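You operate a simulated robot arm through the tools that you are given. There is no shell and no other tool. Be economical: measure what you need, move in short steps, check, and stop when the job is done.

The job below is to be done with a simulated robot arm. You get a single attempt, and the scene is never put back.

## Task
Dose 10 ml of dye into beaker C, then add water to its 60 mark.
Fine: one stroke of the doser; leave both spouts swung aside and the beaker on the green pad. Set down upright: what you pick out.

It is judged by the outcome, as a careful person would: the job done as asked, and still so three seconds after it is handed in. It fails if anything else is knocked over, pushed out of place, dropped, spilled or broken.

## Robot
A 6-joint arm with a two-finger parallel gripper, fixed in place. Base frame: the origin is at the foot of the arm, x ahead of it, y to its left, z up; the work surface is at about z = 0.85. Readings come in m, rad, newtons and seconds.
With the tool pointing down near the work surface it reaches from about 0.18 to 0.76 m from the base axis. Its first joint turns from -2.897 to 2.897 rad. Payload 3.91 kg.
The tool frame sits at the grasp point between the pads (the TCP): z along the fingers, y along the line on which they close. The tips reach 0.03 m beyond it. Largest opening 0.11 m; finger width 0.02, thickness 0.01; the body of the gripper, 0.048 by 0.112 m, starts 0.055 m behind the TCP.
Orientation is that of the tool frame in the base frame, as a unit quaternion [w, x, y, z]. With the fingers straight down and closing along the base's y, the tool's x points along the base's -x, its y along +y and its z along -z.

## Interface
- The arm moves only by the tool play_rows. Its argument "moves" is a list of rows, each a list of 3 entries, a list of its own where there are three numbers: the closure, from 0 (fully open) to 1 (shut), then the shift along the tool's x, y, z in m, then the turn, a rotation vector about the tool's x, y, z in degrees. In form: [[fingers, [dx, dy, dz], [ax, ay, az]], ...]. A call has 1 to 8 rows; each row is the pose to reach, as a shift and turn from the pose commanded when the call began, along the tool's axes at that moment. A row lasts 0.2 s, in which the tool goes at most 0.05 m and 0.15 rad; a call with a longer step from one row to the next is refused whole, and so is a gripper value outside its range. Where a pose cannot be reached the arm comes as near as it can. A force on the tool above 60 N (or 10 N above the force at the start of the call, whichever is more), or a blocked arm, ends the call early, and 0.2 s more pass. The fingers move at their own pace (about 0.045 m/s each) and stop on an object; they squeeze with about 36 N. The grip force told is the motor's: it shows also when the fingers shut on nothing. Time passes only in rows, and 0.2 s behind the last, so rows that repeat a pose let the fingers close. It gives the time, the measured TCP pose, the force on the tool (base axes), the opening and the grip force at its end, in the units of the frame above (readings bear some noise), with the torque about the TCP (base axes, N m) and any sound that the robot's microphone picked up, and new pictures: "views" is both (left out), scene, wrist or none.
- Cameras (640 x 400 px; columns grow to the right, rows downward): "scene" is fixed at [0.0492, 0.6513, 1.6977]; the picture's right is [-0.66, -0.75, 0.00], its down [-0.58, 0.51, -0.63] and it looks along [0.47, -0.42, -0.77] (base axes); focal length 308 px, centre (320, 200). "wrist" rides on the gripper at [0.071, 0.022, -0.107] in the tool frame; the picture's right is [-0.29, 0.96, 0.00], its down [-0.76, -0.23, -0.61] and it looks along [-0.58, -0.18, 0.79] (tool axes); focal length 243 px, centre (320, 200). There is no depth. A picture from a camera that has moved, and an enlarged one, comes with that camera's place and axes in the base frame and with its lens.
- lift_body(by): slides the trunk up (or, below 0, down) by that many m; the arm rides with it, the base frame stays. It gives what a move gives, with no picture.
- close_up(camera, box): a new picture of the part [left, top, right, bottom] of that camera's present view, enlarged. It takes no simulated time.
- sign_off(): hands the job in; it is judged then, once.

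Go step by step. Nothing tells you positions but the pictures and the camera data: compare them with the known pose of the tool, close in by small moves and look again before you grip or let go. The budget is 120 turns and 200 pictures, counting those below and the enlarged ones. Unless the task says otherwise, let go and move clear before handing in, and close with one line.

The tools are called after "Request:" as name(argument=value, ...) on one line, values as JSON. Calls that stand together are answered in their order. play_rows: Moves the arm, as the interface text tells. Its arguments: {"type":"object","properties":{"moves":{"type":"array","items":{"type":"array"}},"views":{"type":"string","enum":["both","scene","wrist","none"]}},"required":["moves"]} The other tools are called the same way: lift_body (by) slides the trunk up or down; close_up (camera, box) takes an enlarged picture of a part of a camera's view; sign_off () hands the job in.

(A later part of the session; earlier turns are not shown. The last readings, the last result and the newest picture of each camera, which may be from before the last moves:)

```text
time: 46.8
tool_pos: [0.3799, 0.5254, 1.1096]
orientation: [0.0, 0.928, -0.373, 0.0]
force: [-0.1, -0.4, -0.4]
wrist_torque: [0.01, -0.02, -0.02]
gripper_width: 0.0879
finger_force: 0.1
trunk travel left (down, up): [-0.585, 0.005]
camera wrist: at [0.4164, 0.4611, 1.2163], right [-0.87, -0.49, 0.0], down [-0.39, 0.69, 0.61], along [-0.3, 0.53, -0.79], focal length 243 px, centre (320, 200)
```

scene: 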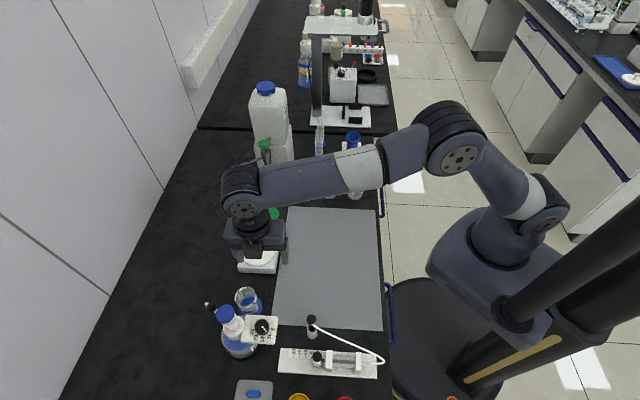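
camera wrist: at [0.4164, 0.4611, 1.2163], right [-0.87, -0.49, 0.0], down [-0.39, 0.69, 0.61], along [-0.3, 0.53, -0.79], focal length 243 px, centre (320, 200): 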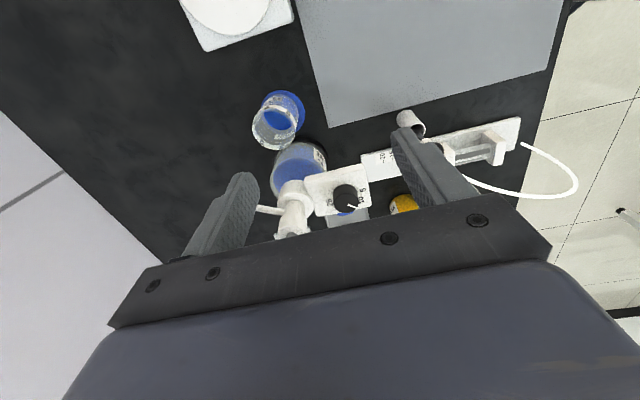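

Heading restored. I'll move over C at about (0.411, 0.588) and descend partway.

Request:
play_rows(moves=[[0.2, [-0.01, -0.033, 0], [0, 0, 0]], [0.2, [-0.0208, -0.0661, 0.01], [0, 0, 0]], [0.2, [-0.0208, -0.0661, 0.055], [0, 0, 0]], [0.2, [-0.0208, -0.0661, 0.1], [0, 0, 0]], [0.2, [-0.0208, -0.0661, 0.14], [0, 0, 0]], [0.2, [-0.0208, -0.0661, 0.14], [0, 0, 0]]])

Request:
close_up(camera="wrist", box=[220, 60, 460, 220])

```text
time: 48.2
tool_pos: [0.4099, 0.5916, 0.9686]
orientation: [0.0, 0.927, -0.375, 0.0]
force: [0.5, 0.6, -0.5]
wrist_torque: [0.0, -0.01, -0.01]
gripper_width: 0.0879
finger_force: 0.1
out of reach, approached as far as the arm can: row 2
trunk travel left (down, up): [-0.585, 0.005]
camera wrist: at [0.446, 0.5262, 1.0764], right [-0.87, -0.49, 0.0], down [-0.39, 0.69, 0.61], along [-0.3, 0.53, -0.79], focal length 243 px, centre (320, 200)
```

scene: 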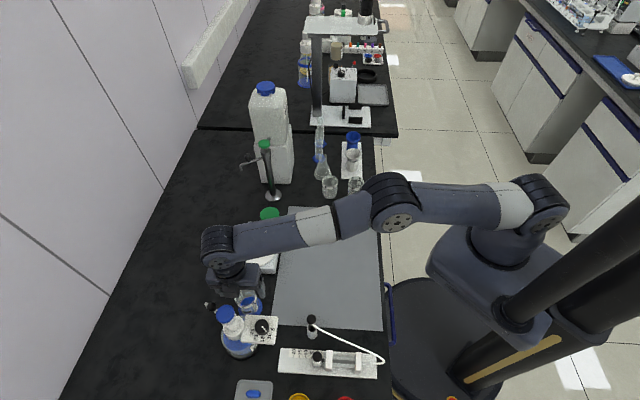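
wrist: 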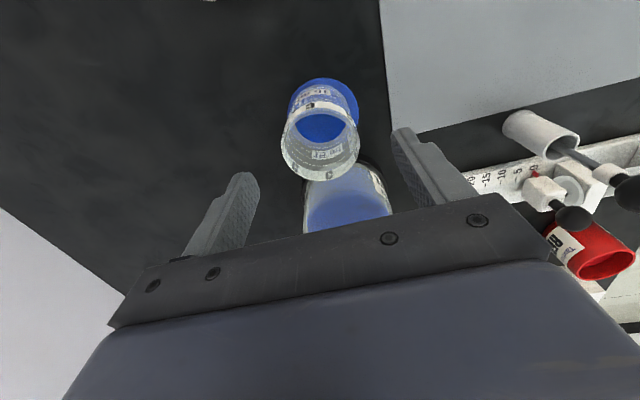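

```text
2.50 times, centred on (340, 140) of wrist
camera zoom: at [0.446, 0.5262, 1.0764], right [-0.87, -0.49, 0.0], down [-0.39, 0.69, 0.61], along [-0.3, 0.53, -0.79], focal length 606 px, centre (270, 350)
```

zoom: 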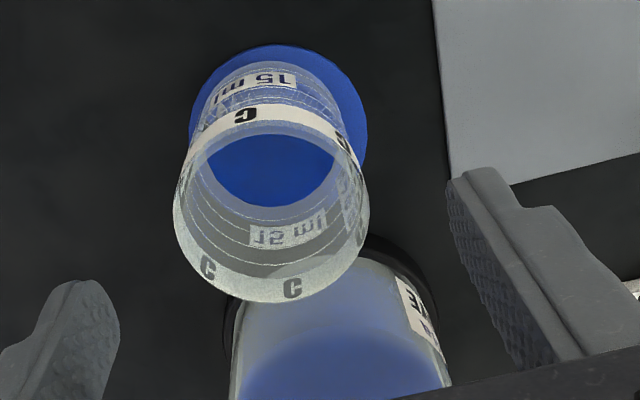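

Aligned. I'll descend and grip.

Request:
play_rows(moves=[[0.2, [0.003, 0.001, 0.04], [0, 0, 0]], [0.2, [0.003, 0.001, 0.076], [0, 0, 0]], [0.3, [0.003, 0.001, 0.078], [0, 0, 0]], [0.6, [0.003, 0.001, 0.078], [0, 0, 0]], [0.65, [0.003, 0.001, 0.078], [0, 0, 0]], [0.65, [0.003, 0.001, 0.078], [0, 0, 0]], [0.65, [0.003, 0.001, 0.078], [0, 0, 0]]])

```text
time: 49.8
tool_pos: [0.4124, 0.586, 0.8919]
orientation: [-0.001, 0.927, -0.374, 0.0]
force: [-0.6, 0.1, 0.1]
wrist_torque: [0.03, 0.01, 0.03]
gripper_width: 0.051
finger_force: 36.2
trunk travel left (down, up): [-0.585, 0.005]
camera wrist: at [0.4491, 0.5212, 0.9995], right [-0.87, -0.49, 0.0], down [-0.39, 0.69, 0.61], along [-0.3, 0.53, -0.79], focal length 243 px, centre (320, 200)
```

scene: 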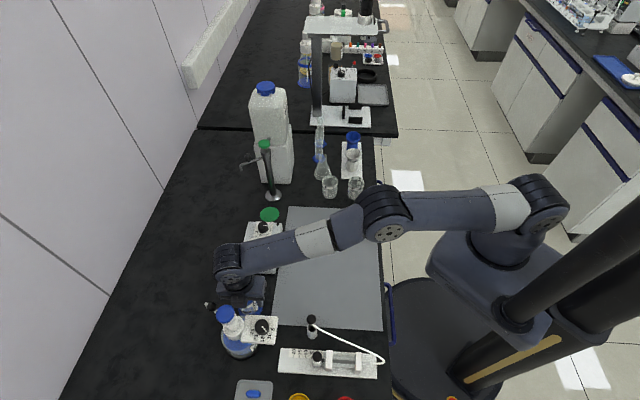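
wrist: 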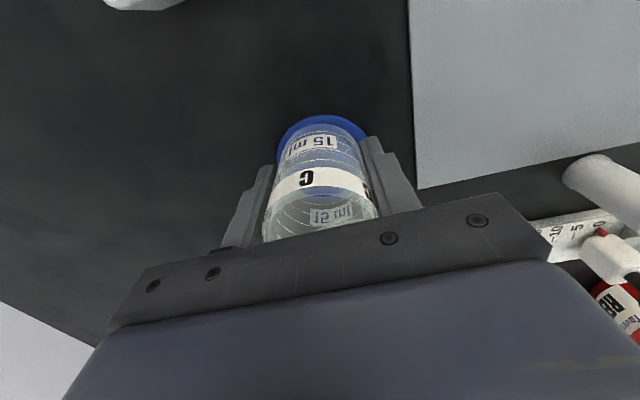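

Gripped. I'll lift and back away from the doser at a gentle pace.

Request:
play_rows(moves=[[0.65, [0, 0, -0.03], [0, 0, 0]], [0.65, [0, 0, -0.065], [0, 0, 0]], [0.65, [0, 0, -0.1], [0, 0, 0]], [0.65, [0.025, 0.012, -0.12], [0, 0, 0]], [0.65, [0.05, 0.025, -0.12], [0, 0, 5]], [0.65, [0.075, 0.037, -0.12], [0, 0, 12]], [0.65, [0.101, 0.0498, -0.12], [0, 0, 19]]], views="none")

```text
time: 51.4
tool_pos: [0.453, 0.4766, 1.0093]
orientation: [0.0, 0.852, -0.523, 0.0]
force: [-0.3, -0.1, -0.7]
wrist_torque: [-0.01, 0.03, 0.01]
gripper_width: 0.0511
finger_force: 36.2
trunk travel left (down, up): [-0.585, 0.005]
```

Request:
play_rows(moves=[[0.65, [0.0146, -0.002, 0], [0, 0, 8.5]], [0.65, [0.0292, -0.004, 0], [0, 0, 17]], [0.65, [0.0438, -0.006, 0], [0, 0, 25.5]], [0.65, [0.0584, -0.008, 0], [0, 0, 34]], [0.65, [0.073, -0.01, 0], [0, 0, 42.5]], [0.65, [0.0876, -0.012, 0], [0, 0, 51]], [0.65, [0.1022, -0.014, 0], [0, 0, 59.5]], [0.65, [0.1168, -0.0157, 0], [0, 0, 68.2]]])

Request:
close_up(camera="scene", box=[220, 120, 340, 280])

Request:
close_up(camera="wrist", box=[140, 60, 420, 260])

```text
refused: row 8 steps farther than a row can; nothing moved
```

```text
2.50 times, centred on (280, 200) of scene
camera zoom: at [0.0492, 0.6513, 1.6977], right [-0.66, -0.75, 0.0], down [-0.58, 0.51, -0.63], along [0.47, -0.42, -0.77], focal length 771 px, centre (420, 200)
```

zoom: 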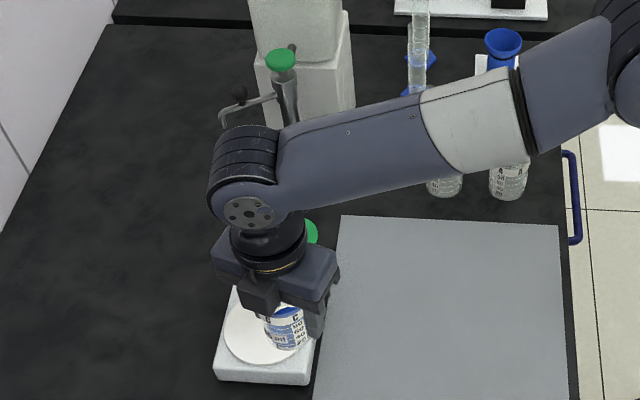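

```text
2.00 times, centred on (280, 160) of wrist
camera zoom: at [0.466, 0.4039, 1.1173], right [-0.98, -0.17, 0.0], down [-0.14, 0.78, 0.61], along [-0.11, 0.6, -0.79], focal length 485 px, centre (400, 280)
```

zoom: 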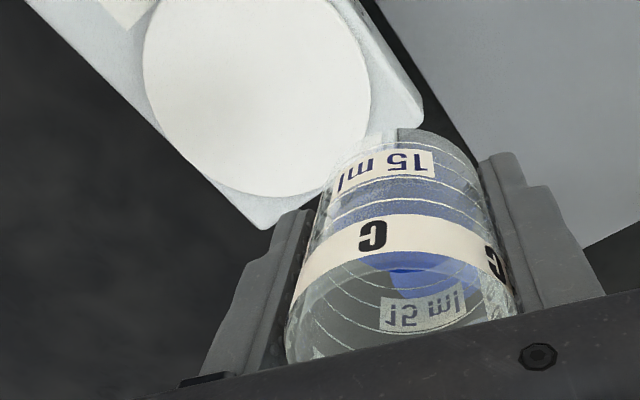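

The last turn step was slightly too big; I'll repeat it evenly spaced.

Request:
play_rows(moves=[[0.65, [0.0146, -0.002, 0], [0, 0, 8.4]], [0.65, [0.0292, -0.004, 0], [0, 0, 16.8]], [0.65, [0.0438, -0.006, 0], [0, 0, 25.2]], [0.65, [0.0584, -0.008, 0], [0, 0, 33.6]], [0.65, [0.073, -0.01, 0], [0, 0, 42]], [0.65, [0.0876, -0.012, 0], [0, 0, 50.4]], [0.65, [0.1022, -0.014, 0], [0, 0, 58.8]], [0.65, [0.1168, -0.0157, 0], [0, 0, 67.2]]])

Request:
close_up(camera="scene", box=[220, 120, 340, 280])

Request:
close_up(camera="wrist", box=[140, 60, 420, 260])

```text
time: 53.2
tool_pos: [0.5192, 0.3827, 1.0114]
orientation: [0.0, -0.42, 0.908, 0.0]
force: [0.0, -0.4, -1.0]
wrist_torque: [-0.01, 0.0, -0.01]
gripper_width: 0.051
finger_force: 36.1
trunk travel left (down, up): [-0.585, 0.005]
camera wrist: at [0.4567, 0.3431, 1.1189], right [-0.54, 0.84, 0.0], down [0.67, 0.43, 0.61], along [0.51, 0.33, -0.79], focal length 243 px, centre (320, 200)
```

scene: 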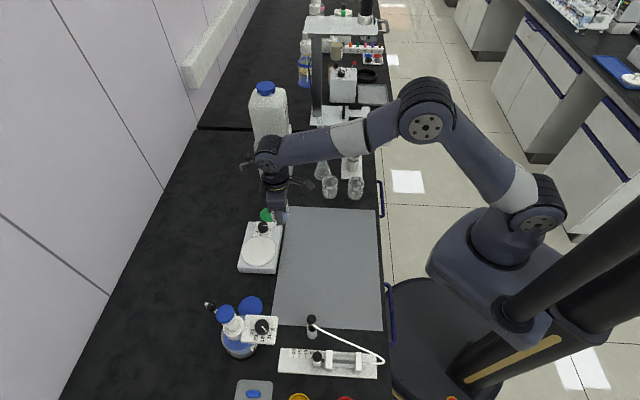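
wrist: 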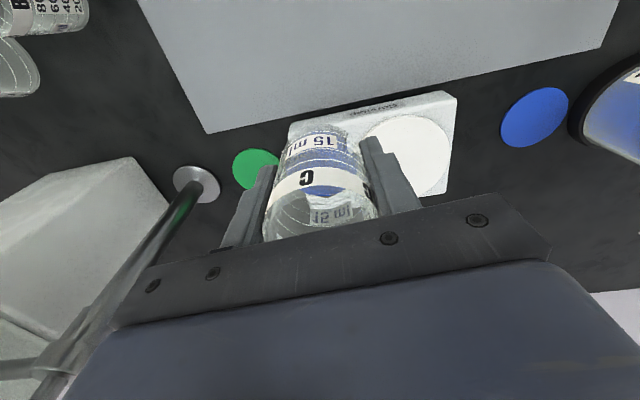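

```text
2.50 times, centred on (280, 200) of scene
camera zoom: at [0.0492, 0.6513, 1.6977], right [-0.66, -0.75, 0.0], down [-0.58, 0.51, -0.63], along [0.47, -0.42, -0.77], focal length 771 px, centre (420, 200)
```

zoom: 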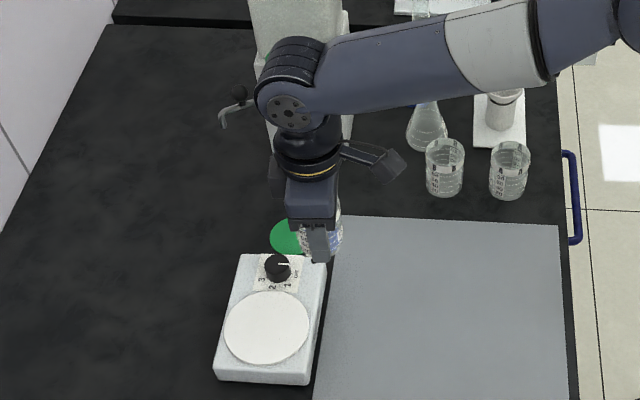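

```text
2.00 times, centred on (280, 160) of wrist
camera zoom: at [0.4567, 0.3431, 1.1189], right [-0.54, 0.84, 0.0], down [0.67, 0.43, 0.61], along [0.51, 0.33, -0.79], focal length 485 px, centre (400, 280)
```

zoom: 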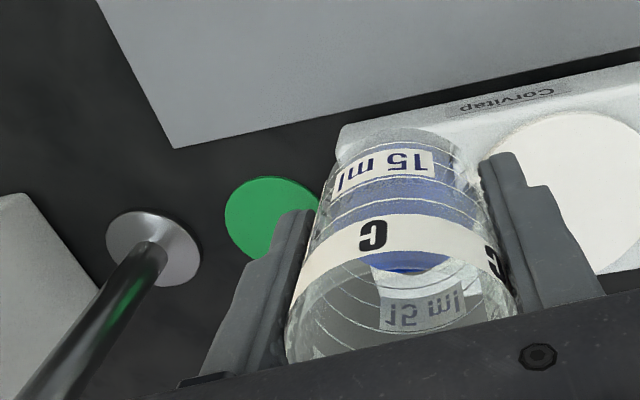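

The dye sits in C. I'll carry it to above the green pad at about (0.632, 0.363) and lower partway.

Request:
play_rows(moves=[[0.65, [-0.0145, -0.0248, 0], [0, 0, 0]], [0.65, [-0.0289, -0.0496, 0], [0, 0, 0]], [0.65, [-0.0434, -0.0743, 0], [0, 0, 0]], [0.65, [-0.0578, -0.0991, 0], [0, 0, 0]], [0.65, [-0.0578, -0.0991, 0.035], [0, 0, 0]], [0.65, [-0.0578, -0.0991, 0.07], [0, 0, 0]], [0.65, [-0.0578, -0.0991, 0.09], [0, 0, 0]], [0.65, [-0.0578, -0.0991, 0.09], [0, 0, 0]]])

Request:
close_up(camera="scene", box=[220, 120, 340, 280])

Request:
close_up(camera="wrist", box=[220, 60, 420, 260])

```text
time: 55.0
tool_pos: [0.6304, 0.362, 0.9219]
orientation: [0.0, -0.422, 0.907, 0.0]
force: [-0.1, 0.1, -0.9]
wrist_torque: [-0.02, 0.04, 0.03]
gripper_width: 0.0513
finger_force: 36.3
trunk travel left (down, up): [-0.585, 0.005]
camera wrist: at [0.5687, 0.3219, 1.0298], right [-0.54, 0.84, 0.0], down [0.67, 0.43, 0.61], along [0.51, 0.33, -0.79], focal length 243 px, centre (320, 200)
```

scene: 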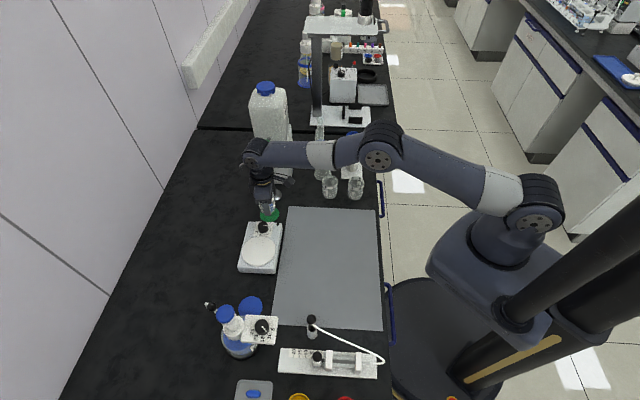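
wrist: 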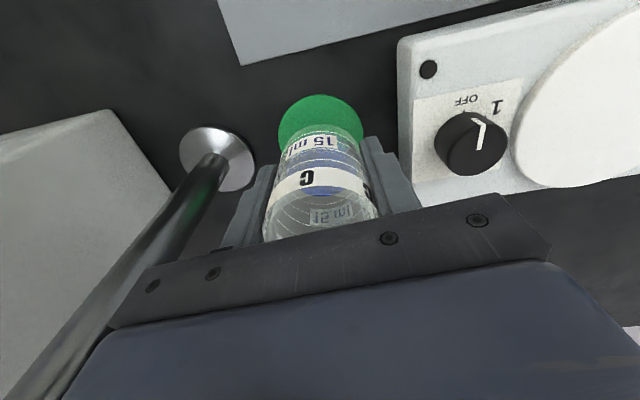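

```text
2.50 times, centred on (280, 200) of scene
camera zoom: at [0.0492, 0.6513, 1.6977], right [-0.66, -0.75, 0.0], down [-0.58, 0.51, -0.63], along [0.47, -0.42, -0.77], focal length 771 px, centre (420, 200)
```

zoom: 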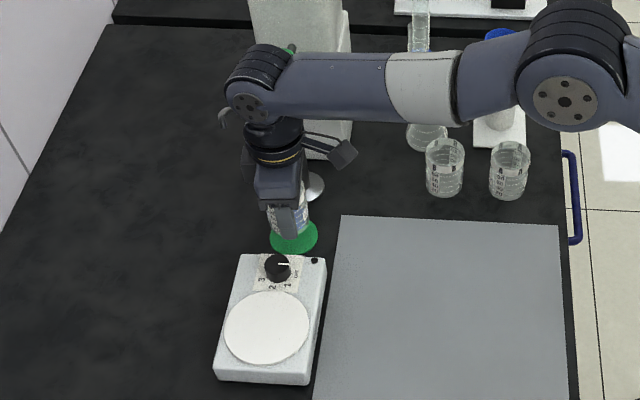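

```text
2.00 times, centred on (320, 160) of wrist
camera zoom: at [0.5687, 0.3219, 1.0298], right [-0.54, 0.84, 0.0], down [0.67, 0.43, 0.61], along [0.51, 0.33, -0.79], focal length 485 px, centre (320, 280)
```

zoom: 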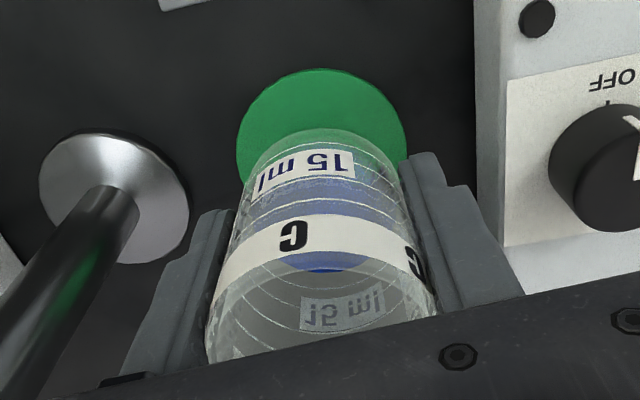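

Nearly centred on the green pad. A 3 mm correction, then lower to touch.

Request:
play_rows(moves=[[0.65, [0.003, 0, 0.015], [0, 0, 0]], [0.65, [0.003, 0, 0.026], [0, 0, 0]], [0.65, [0.003, 0, 0.03], [0, 0, 0]], [0.65, [0.003, 0, 0.03], [0, 0, 0]]])

Request:
close_up(camera="wrist", box=[220, 60, 420, 260])

```text
time: 56.0
tool_pos: [0.6277, 0.3605, 0.8921]
orientation: [0.001, -0.421, 0.907, 0.001]
force: [-1.5, -0.1, 5.3]
wrist_torque: [-0.02, 0.06, 0.01]
gripper_width: 0.0511
finger_force: 35.7
trunk travel left (down, up): [-0.585, 0.005]
camera wrist: at [0.5657, 0.3199, 0.9996], right [-0.54, 0.84, 0.0], down [0.67, 0.43, 0.61], along [0.51, 0.33, -0.79], focal length 243 px, centre (320, 200)
```

scene: 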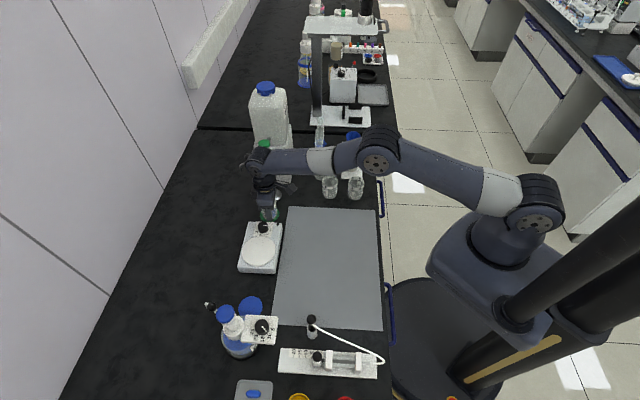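
wrist: 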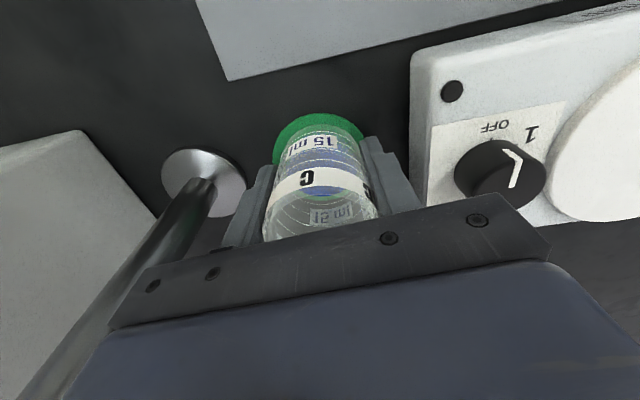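

```text
2.00 times, centred on (320, 160) of wrist
camera zoom: at [0.5657, 0.3199, 0.9996], right [-0.54, 0.84, 0.0], down [0.67, 0.43, 0.61], along [0.51, 0.33, -0.79], focal length 485 px, centre (320, 280)
```

zoom: 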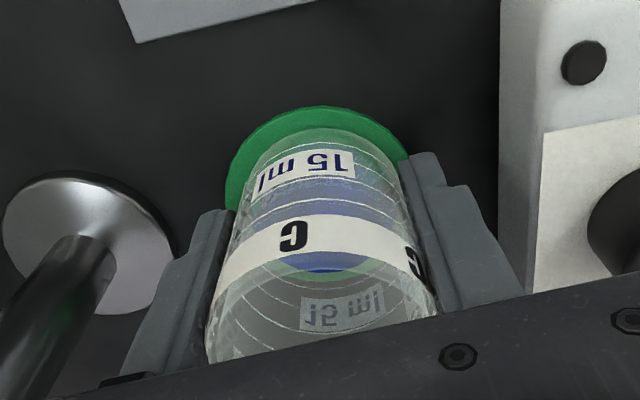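

Touching now. I'll lift slightly, centre by 3 mm, set down and release with a modest opening.

Request:
play_rows(moves=[[0.65, [0, 0, -0.004], [0, 0, 0]], [0.65, [0.003, -0.002, -0.004], [0, 0, 0]], [0.65, [0.003, -0.002, -0.001], [0, 0, 0]], [0.65, [0.003, -0.002, -0.0005], [0, 0, 0]], [0.4, [0.003, -0.002, -0.0005], [0, 0, 0]], [0.36, [0.003, -0.002, -0.0005], [0, 0, 0]], [0.36, [0.003, -0.002, -0.0005], [0, 0, 0]]])

Request:
close_up(camera="wrist", box=[220, 60, 420, 260])

```text
time: 57.6
tool_pos: [0.6274, 0.3568, 0.8927]
orientation: [-0.001, -0.421, 0.907, 0.0]
force: [0.4, -0.2, -0.9]
wrist_torque: [-0.01, 0.01, -0.01]
gripper_width: 0.0703
finger_force: 0.1
trunk travel left (down, up): [-0.585, 0.005]
camera wrist: at [0.5657, 0.3162, 0.9993], right [-0.54, 0.84, 0.0], down [0.67, 0.43, 0.61], along [0.51, 0.33, -0.79], focal length 243 px, centre (320, 200)
```

scene: 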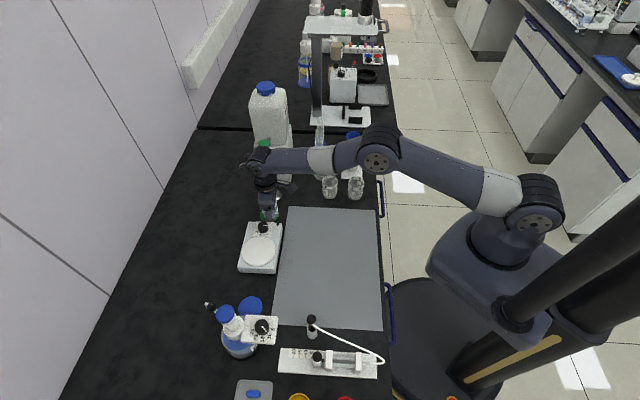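
wrist: 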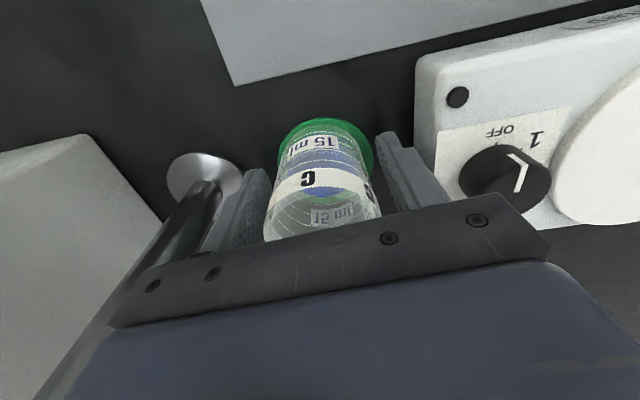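

```text
2.00 times, centred on (320, 160) of wrist
camera zoom: at [0.5657, 0.3162, 0.9993], right [-0.54, 0.84, 0.0], down [0.67, 0.43, 0.61], along [0.51, 0.33, -0.79], focal length 485 px, centre (320, 280)
```

zoom: 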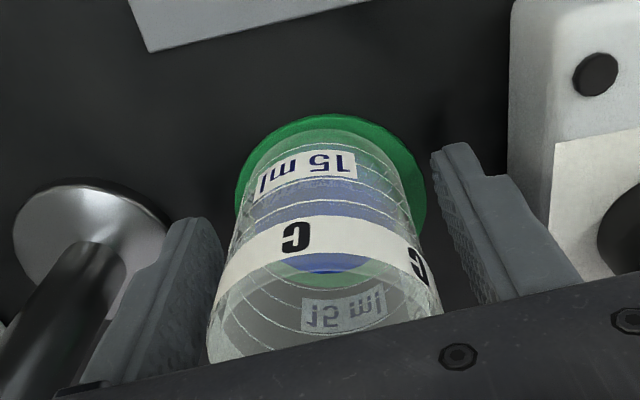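

C is on the green pad. I'll rise straight up and then back off to view the tap.

Request:
play_rows(moves=[[0.36, [0, 0, -0.04], [0, 0, 0]], [0.36, [0, 0, -0.085], [0, 0, 0]], [0.36, [0, 0, -0.13], [0, 0, 0]], [0.36, [0, 0, -0.175], [0, 0, 0]], [0.36, [0.02, 0.01, -0.215], [0, 0, 0]], [0.36, [0.06, 0.025, -0.235], [0, 0, 0]], [0.36, [0.1, 0.04, -0.235], [0, 0, 0]], [0.36, [0.1, 0.04, -0.235], [0, 0, 0]]])

Request:
close_up(camera="scene", box=[210, 120, 320, 240])

Request:
close_up(camera="wrist", box=[200, 80, 440, 240])

```text
time: 59.4
tool_pos: [0.5316, 0.308, 1.1259]
orientation: [-0.001, -0.421, 0.907, 0.0]
force: [0.3, 0.6, -0.4]
wrist_torque: [-0.01, 0.0, 0.01]
gripper_width: 0.0701
finger_force: 0.0
trunk travel left (down, up): [-0.585, 0.005]
camera wrist: at [0.4698, 0.2676, 1.2335], right [-0.54, 0.84, 0.0], down [0.67, 0.43, 0.61], along [0.51, 0.33, -0.79], focal length 243 px, centre (320, 200)
```

scene: 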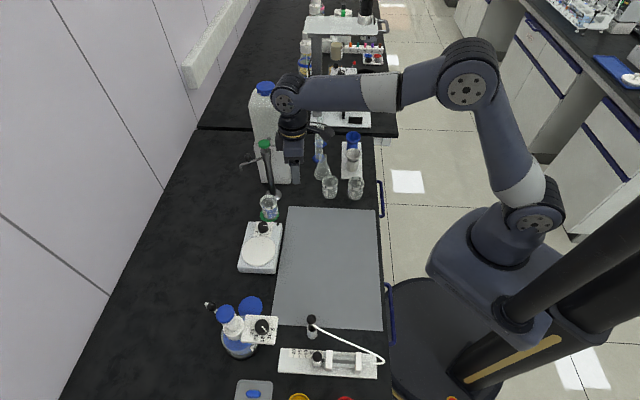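
wrist: 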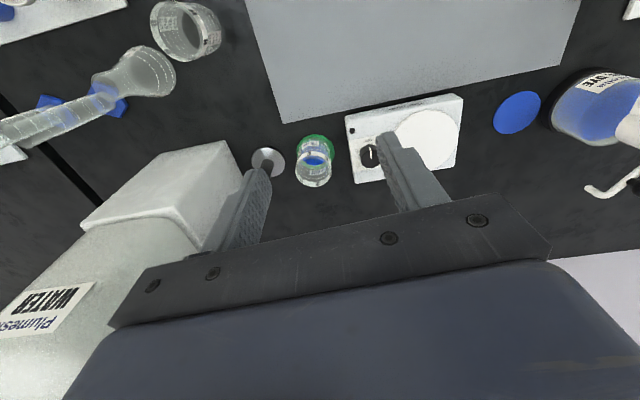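

```text
3.33 times, centred on (265, 180) of scene
camera zoom: at [0.0492, 0.6513, 1.6977], right [-0.66, -0.75, 0.0], down [-0.58, 0.51, -0.63], along [0.47, -0.42, -0.77], focal length 1028 px, centre (503, 267)
```

zoom: 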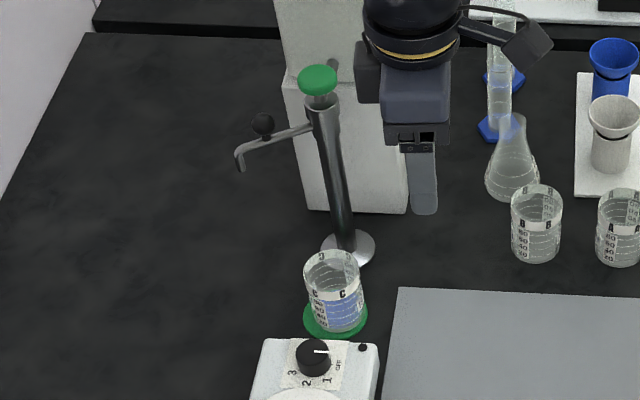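

```text
2.50 times, centred on (320, 160) of wrist
camera zoom: at [0.4698, 0.2676, 1.2335], right [-0.54, 0.84, 0.0], down [0.67, 0.43, 0.61], along [0.51, 0.33, -0.79], focal length 606 px, centre (320, 300)
```

zoom: 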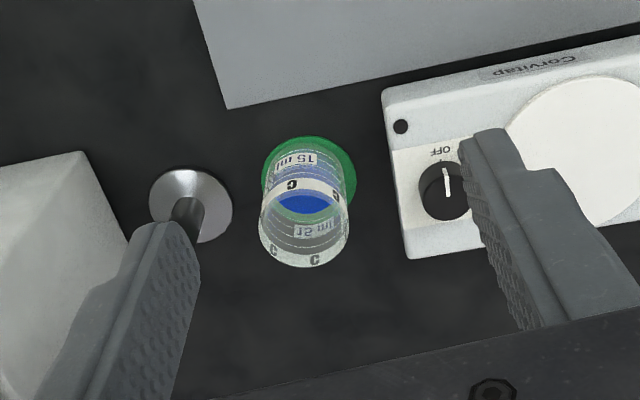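

C stands on the green pad with dye in it. The tap's ball handle is near (0.714, 0.36, 1.05), and the spout must swing about 70° counter-clockwise. I'll turn the tool to heading −74° so the fingers straddle along the arc with the camera clear of the carboy.

Request:
play_rows(moves=[[0.45, [0, 0, 0], [0, 0, 8.2]], [0.45, [0, 0, 0], [0, 0, 16.4]], [0.45, [0, 0, 0], [0, 0, 24.6]], [0.45, [0, 0, 0], [0, 0, 32.8]], [0.45, [0, 0, 0], [0, 0, 41]], [0.45, [0, 0, 0], [0, 0, 49.2]], [0.45, [0, 0, 0], [0, 0, 57.4]], [0.45, [0, 0, 0], [0, 0, 65.6]]], views="none")

Request:
play_rows(moves=[[0.45, [0, 0, -0.005], [0, 0, 8.3]], [0.45, [0, 0, -0.01], [0, 0, 16.6]], [0.45, [0, 0, -0.015], [0, 0, 24.9]], [0.45, [0, 0, -0.02], [0, 0, 33.2]], [0.45, [0, 0, -0.02], [0, 0, 41.5]], [0.45, [0, 0, -0.02], [0, 0, 49.8]], [0.45, [0, 0, -0.02], [0, 0, 58.1]], [0.45, [0, 0, -0.02], [0, 0, 58.1]]])

Request:
close_up(camera="wrist", box=[200, 60, 440, 240])

```text
time: 61.2
tool_pos: [0.5338, 0.3062, 1.127]
orientation: [0.0, 0.139, 0.99, 0.0]
force: [-0.1, 0.3, -0.3]
wrist_torque: [0.0, 0.03, 0.0]
gripper_width: 0.0605
finger_force: 0.0
trunk travel left (down, up): [-0.585, 0.005]
```

```text
time: 63.0
tool_pos: [0.533, 0.3053, 1.145]
orientation: [0.0, 0.602, 0.798, 0.0]
force: [-0.2, -0.1, -0.8]
wrist_torque: [-0.01, -0.01, -0.03]
gripper_width: 0.0606
finger_force: 0.2
trunk travel left (down, up): [-0.585, 0.005]
camera wrist: at [0.5333, 0.3807, 1.2533], right [1.0, -0.01, 0.0], down [-0.01, -0.79, 0.61], along [-0.01, -0.61, -0.79], focal length 243 px, centre (320, 200)
```

scene: 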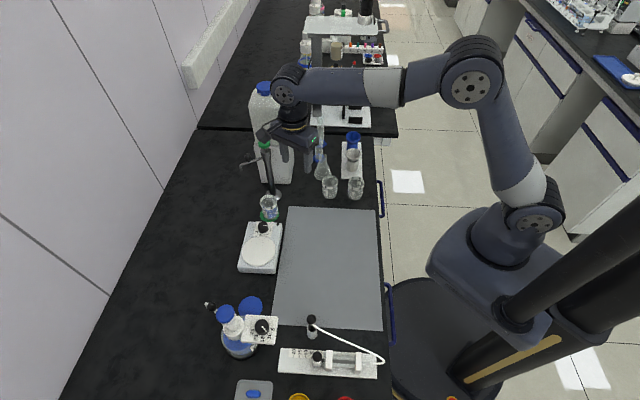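
wrist: 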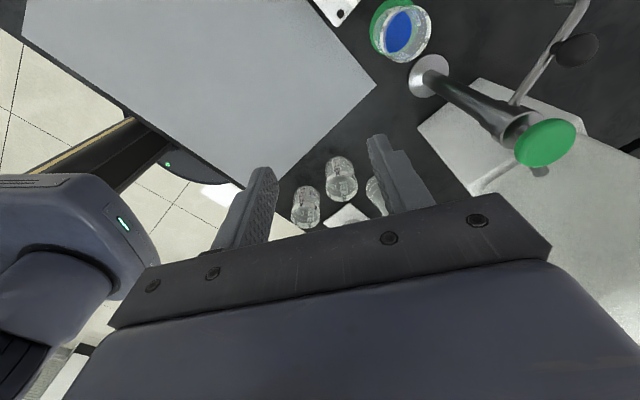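

```text
2.22 times, centred on (320, 150) of wrist
camera zoom: at [0.5333, 0.3807, 1.2533], right [1.0, -0.01, 0.0], down [-0.01, -0.79, 0.61], along [-0.01, -0.61, -0.79], focal length 539 px, centre (320, 311)
```

zoom: 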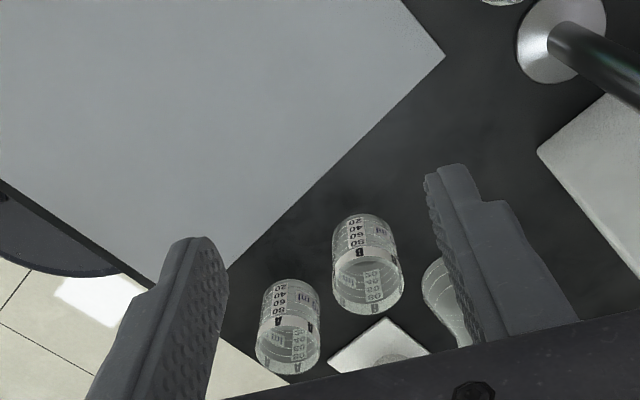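

The ball handle triangulates to (0.7165, 0.358, 1.049) and the tap cap to about (0.696, 0.304, 1.085). I'll tilt 28° outward and move to a point short of the handle along the tool axis.

Request:
play_rows(moves=[[0.58, [-0.0015, 0.03, 0], [-5.5, 1.06, 0]], [0.58, [-0.003, 0.06, 0], [-11, 2.12, 0]], [0.58, [-0.0045, 0.09, 0], [-16.5, 3.18, 0]], [0.58, [-0.006, 0.12, 0], [-22, 4.24, 0]], [0.58, [-0.0075, 0.1497, 0.005], [-27.5, 5.3, 0]], [0.58, [-0.0075, 0.1497, 0.0165], [-27.5, 5.3, 0]], [0.58, [-0.0075, 0.1497, 0.0165], [-27.5, 5.3, 0]]])

Request:
close_up(camera="scene", box=[210, 120, 320, 240])

Request:
close_up(camera="wrist", box=[200, 60, 440, 240])

```text
time: 64.6
tool_pos: [0.6785, 0.3425, 1.1293]
orientation: [0.106, 0.582, 0.776, 0.218]
force: [-0.9, -0.2, -0.8]
wrist_torque: [-0.01, 0.04, -0.01]
gripper_width: 0.0458
finger_force: 0.0
trunk travel left (down, up): [-0.585, 0.005]
camera wrist: at [0.6308, 0.3918, 1.2406], right [0.91, -0.06, 0.42], down [-0.23, -0.9, 0.36], along [0.35, -0.42, -0.83], focal length 243 px, centre (320, 200)
```

scene: 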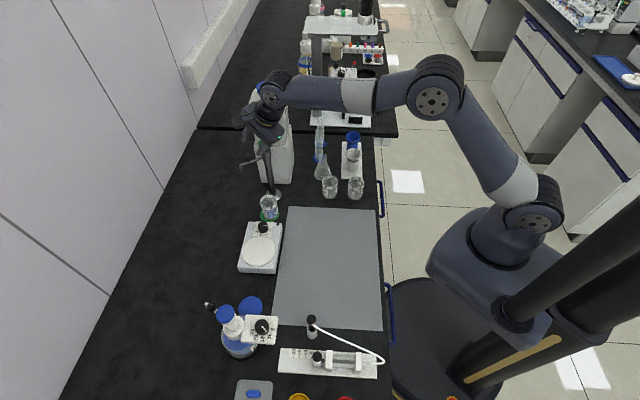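
wrist: 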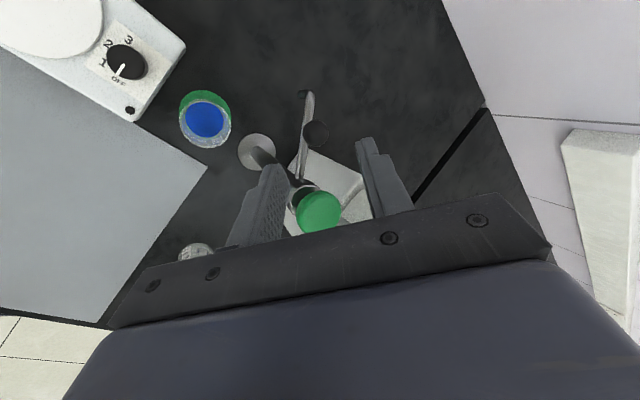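

```text
3.33 times, centred on (265, 180) of scene
camera zoom: at [0.0492, 0.6513, 1.6977], right [-0.66, -0.75, 0.0], down [-0.58, 0.51, -0.63], along [0.47, -0.42, -0.77], focal length 1028 px, centre (503, 267)
```

zoom: 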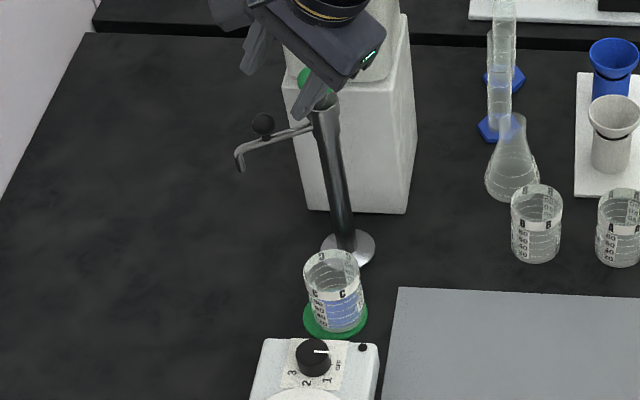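

```text
2.22 times, centred on (320, 150) of wrist
camera zoom: at [0.6308, 0.3918, 1.2406], right [0.91, -0.06, 0.42], down [-0.23, -0.9, 0.36], along [0.35, -0.42, -0.83], focal length 539 px, centre (320, 311)
```

zoom: 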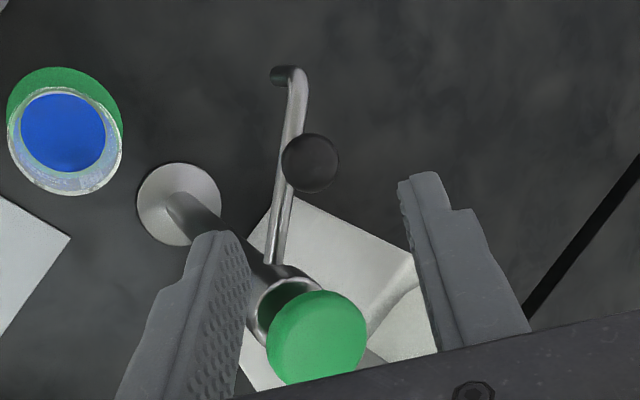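

The handle check agrees at (0.715, 0.358). I'll advance along the tool axis to straddle it.

Request:
play_rows(moves=[[0.58, [-0.0016, -0.002, 0.025], [0, 0, 0]], [0.58, [-0.0016, -0.002, 0.05], [0, 0, 0]], [0.58, [-0.0016, -0.002, 0.0673], [0, 0, 0]], [0.58, [-0.0016, -0.002, 0.0673], [0, 0, 0]]])

Request:
close_up(camera="scene", box=[210, 120, 320, 240])

Request:
close_up(camera="wrist", box=[200, 60, 440, 240])

```text
time: 65.6
tool_pos: [0.7054, 0.3548, 1.0688]
orientation: [0.106, 0.583, 0.776, 0.217]
force: [-0.1, -0.5, -0.3]
wrist_torque: [0.0, 0.0, -0.02]
gripper_width: 0.0462
finger_force: 0.0
trunk travel left (down, up): [-0.585, 0.005]
camera wrist: at [0.6579, 0.4038, 1.1804], right [0.91, -0.06, 0.42], down [-0.23, -0.9, 0.36], along [0.35, -0.42, -0.83], focal length 243 px, centre (320, 200)
```

scene: 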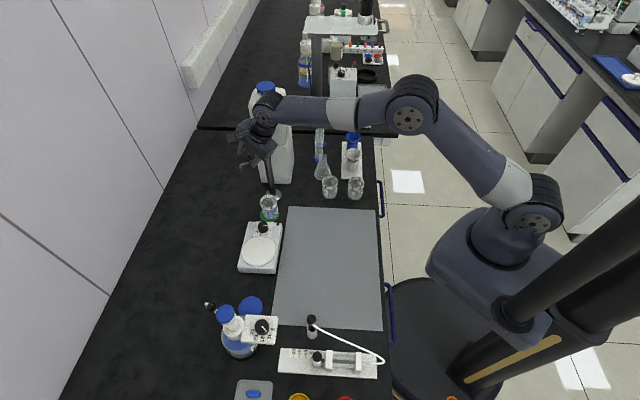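
wrist: 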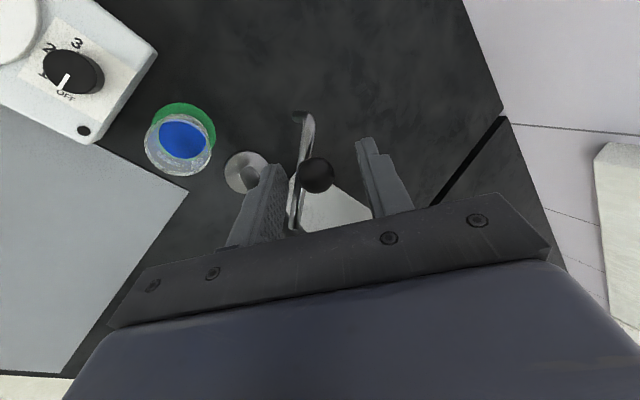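

```text
3.33 times, centred on (265, 180) of scene
camera zoom: at [0.0492, 0.6513, 1.6977], right [-0.66, -0.75, 0.0], down [-0.58, 0.51, -0.63], along [0.47, -0.42, -0.77], focal length 1028 px, centre (503, 267)
```

zoom: 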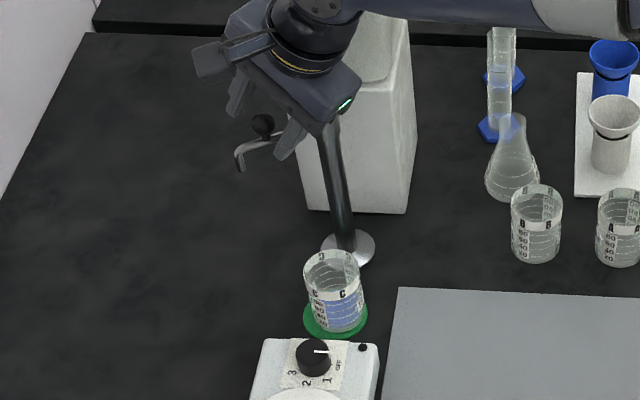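

```text
2.22 times, centred on (320, 150) of wrist
camera zoom: at [0.6579, 0.4038, 1.1804], right [0.91, -0.06, 0.42], down [-0.23, -0.9, 0.36], along [0.35, -0.42, -0.83], focal length 539 px, centre (320, 311)
```

zoom: 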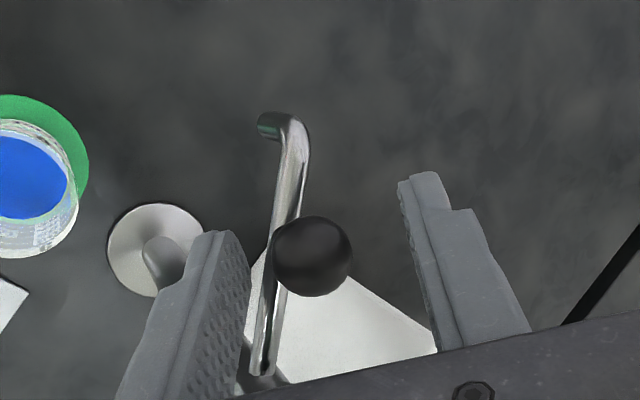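

Handle is between the fingers. I'll narrow them and sweep the spout round over C.

Request:
play_rows(moves=[[0.76, [0, 0, 0], [0, 0, 0]], [0.76, [0, 0, 0], [0, 0, 0]], [0.76, [0.0072, -0.0107, -0.0049], [0, 0, 0]], [0.76, [0.012, -0.0237, -0.0112], [0, 0, 0]], [0.76, [0.0127, -0.0371, -0.0181], [0, 0, 0]], [0.76, [0.0096, -0.0501, -0.0253], [0, 0, 0]], [0.76, [0.0027, -0.0618, -0.032], [0, 0, 0]], [0.76, [0.0027, -0.0618, -0.032], [0, 0, 0]]])

Request:
close_up(camera="scene", box=[210, 120, 320, 240])

Request:
close_up(camera="wrist", box=[200, 60, 440, 240])

```text
time: 67.4
tool_pos: [0.6439, 0.3382, 1.0697]
orientation: [0.109, 0.582, 0.774, 0.222]
force: [29.4, 12.6, 10.5]
wrist_torque: [-0.11, 0.02, 0.6]
gripper_width: 0.0289
finger_force: 45.6
trunk travel left (down, up): [-0.585, 0.005]
camera wrist: at [0.5952, 0.3871, 1.1813], right [0.9, -0.06, 0.42], down [-0.23, -0.91, 0.36], along [0.36, -0.42, -0.83], focal length 243 px, centre (320, 200)
```

scene: 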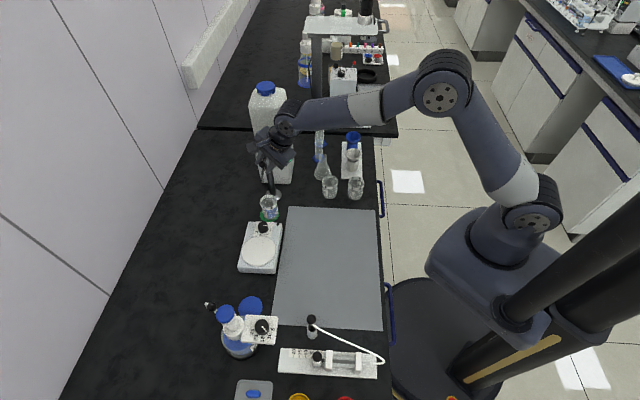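
wrist: 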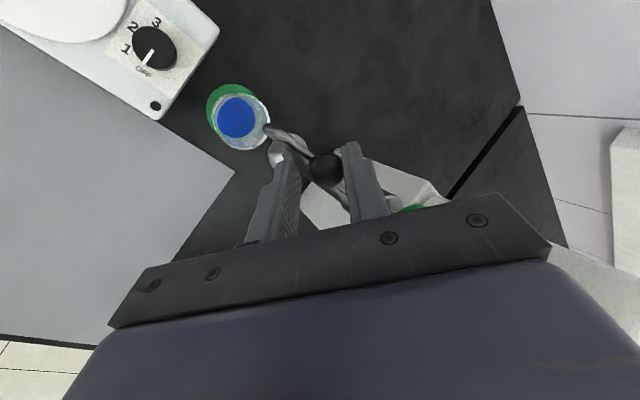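

```text
3.33 times, centred on (265, 180) of scene
camera zoom: at [0.0492, 0.6513, 1.6977], right [-0.66, -0.75, 0.0], down [-0.58, 0.51, -0.63], along [0.47, -0.42, -0.77], focal length 1028 px, centre (503, 267)
```

zoom: 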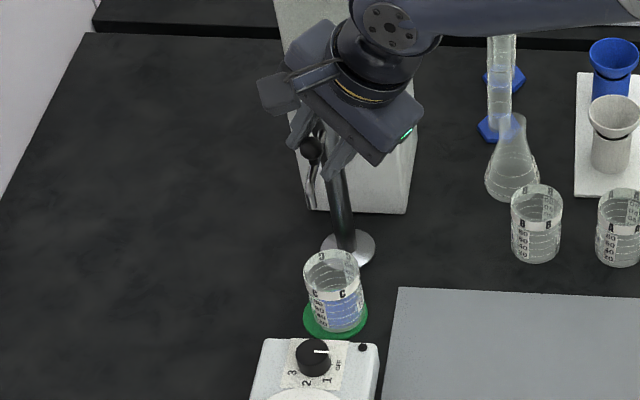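

```text
2.22 times, centred on (320, 150) of wrist
camera zoom: at [0.5952, 0.3871, 1.1813], right [0.9, -0.06, 0.42], down [-0.23, -0.91, 0.36], along [0.36, -0.42, -0.83], focal length 539 px, centre (320, 311)
```

zoom: 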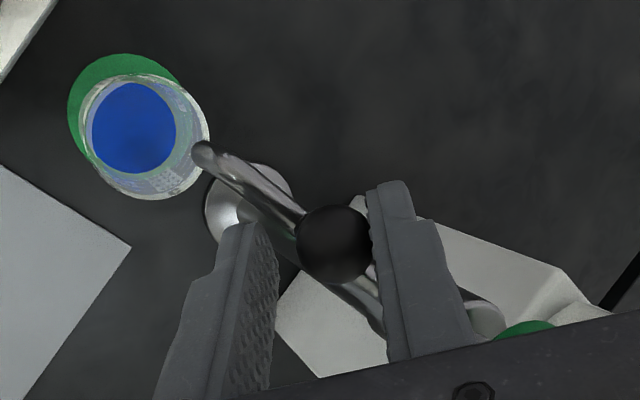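

The spout reached what looks like its stop, with its elbow at about (0.630, 0.366), directly over C. I'll relax, open and withdraw along the tool axis.

Request:
play_rows(moves=[[0.76, [0, 0.005, 0], [0, 0, 0]], [0.6, [0, 0.006, 0], [0, 0, 0]], [0.58, [0, 0.006, 0], [0, 0, 0]], [0.58, [0, 0.004, -0.03], [0, 0, 0]], [0.58, [0, 0, -0.065], [0, 0, 0]], [0.58, [0, 0, -0.09], [0, 0, 0]], [0.58, [0, 0, -0.09], [0, 0, 0]]])

Request:
close_up(camera="scene", box=[210, 120, 320, 240])

Request:
close_up(camera="wrist", box=[200, 60, 440, 240])

```text
time: 69.0
tool_pos: [0.5996, 0.3164, 1.1497]
orientation: [0.106, 0.583, 0.775, 0.217]
force: [-0.5, 0.3, -0.3]
wrist_torque: [-0.03, 0.02, -0.03]
gripper_width: 0.0462
finger_force: 0.1
trunk travel left (down, up): [-0.585, 0.005]
camera wrist: at [0.5533, 0.3662, 1.2612], right [0.91, -0.06, 0.41], down [-0.23, -0.9, 0.36], along [0.35, -0.42, -0.83], focal length 243 px, centre (320, 200)
```

scene: 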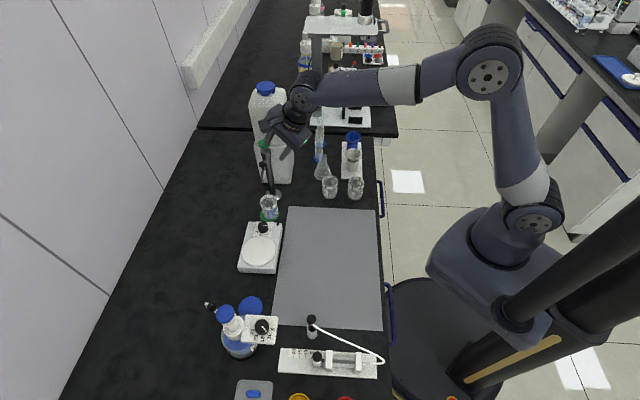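
wrist: 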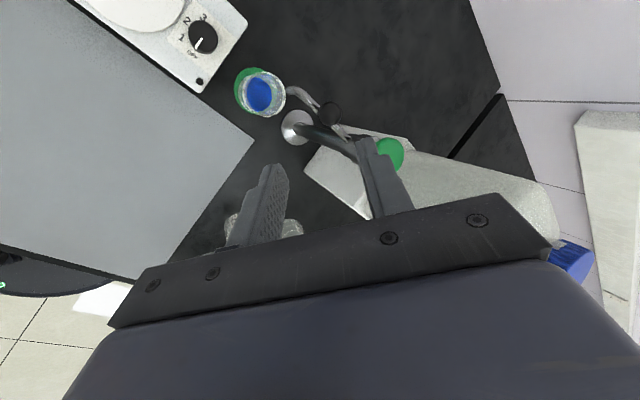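

```text
3.33 times, centred on (265, 180) of scene
camera zoom: at [0.0492, 0.6513, 1.6977], right [-0.66, -0.75, 0.0], down [-0.58, 0.51, -0.63], along [0.47, -0.42, -0.77], focal length 1028 px, centre (503, 267)
```

zoom: 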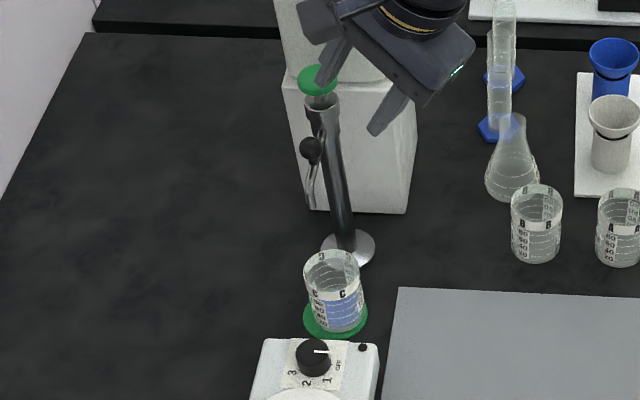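

```text
2.22 times, centred on (320, 150) of wrist
camera zoom: at [0.5533, 0.3662, 1.2612], right [0.91, -0.06, 0.41], down [-0.23, -0.9, 0.36], along [0.35, -0.42, -0.83], focal length 539 px, centre (320, 311)
```

zoom: 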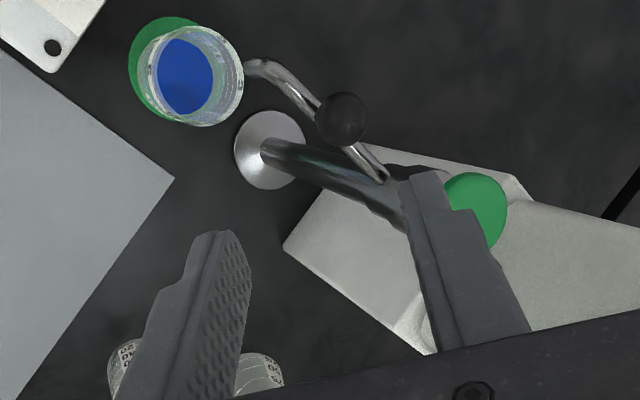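

The spout tip lies over C's mouth (drop point about 1 cm from centre, inside the rim). Now I'll close the fingers and go above the green cap.

Request:
play_rows(moves=[[1, [-0.0146, 0.0207, 0.008], [0, 0, 0]], [1, [-0.0291, 0.0415, 0.02], [0, 0, 0]], [1, [-0.0437, 0.0622, 0.0394], [0, 0, 0]], [1, [-0.0437, 0.0622, 0.0394], [0, 0, 0]]], views="none")

Request:
close_up(camera="wrist", box=[200, 60, 440, 240])

Request:
close_up(camera="scene", box=[210, 120, 320, 240])

```text
time: 70.0
tool_pos: [0.6831, 0.2974, 1.139]
orientation: [0.106, 0.583, 0.776, 0.217]
force: [-0.1, 0.6, -0.4]
wrist_torque: [-0.02, 0.0, 0.01]
gripper_width: 0.0
finger_force: 36.2
trunk travel left (down, up): [-0.585, 0.005]
```

```text
2.22 times, centred on (320, 150) of wrist
camera zoom: at [0.6352, 0.3475, 1.251], right [0.91, -0.06, 0.42], down [-0.23, -0.9, 0.36], along [0.35, -0.42, -0.83], focal length 539 px, centre (320, 311)
```

zoom: 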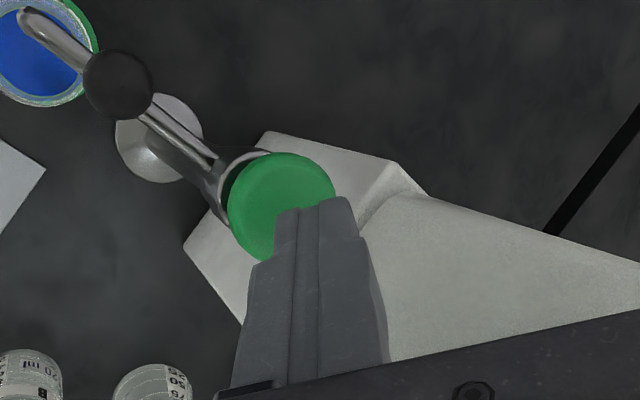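

```text
3.33 times, centred on (265, 180) of scene
camera zoom: at [0.0492, 0.6513, 1.6977], right [-0.66, -0.75, 0.0], down [-0.58, 0.51, -0.63], along [0.47, -0.42, -0.77], focal length 1028 px, centre (503, 267)
```

zoom: 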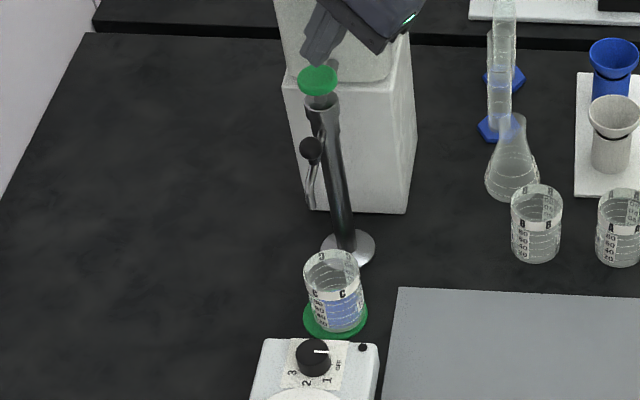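

Tips are centred over the cap and the scene camera sees C well. I'll press lightly and watch.

Request:
play_rows(moves=[[1, [-0.0013, -0.0069, 0.0132], [0, 0, 0]], [1, [-0.0019, -0.0097, 0.0185], [0, 0, 0]], [1, [-0.0023, -0.012, 0.0229], [0, 0, 0]]], views="none")

Request:
close_up(camera="scene", box=[230, 130, 310, 230])

```text
time: 70.8
tool_pos: [0.6838, 0.298, 1.114]
orientation: [0.107, 0.582, 0.776, 0.219]
force: [0.4, 1.8, 3.7]
wrist_torque: [0.02, -0.06, 0.04]
gripper_width: 0.0
finger_force: 35.9
trunk travel left (down, up): [-0.585, 0.005]
```

```text
4.00 times, centred on (270, 180) of scene
camera zoom: at [0.0492, 0.6513, 1.6977], right [-0.66, -0.75, 0.0], down [-0.58, 0.51, -0.63], along [0.47, -0.42, -0.77], focal length 1233 px, centre (520, 280)
```

zoom: 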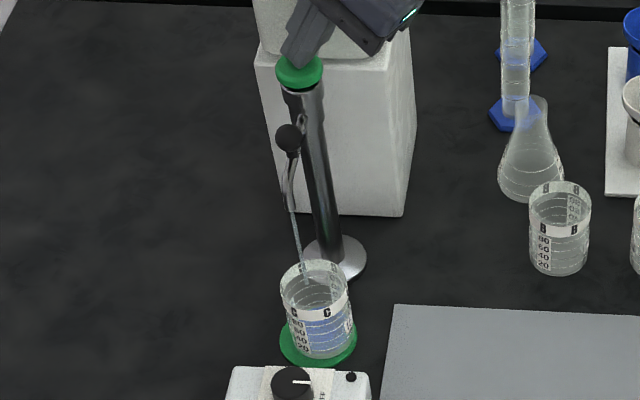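

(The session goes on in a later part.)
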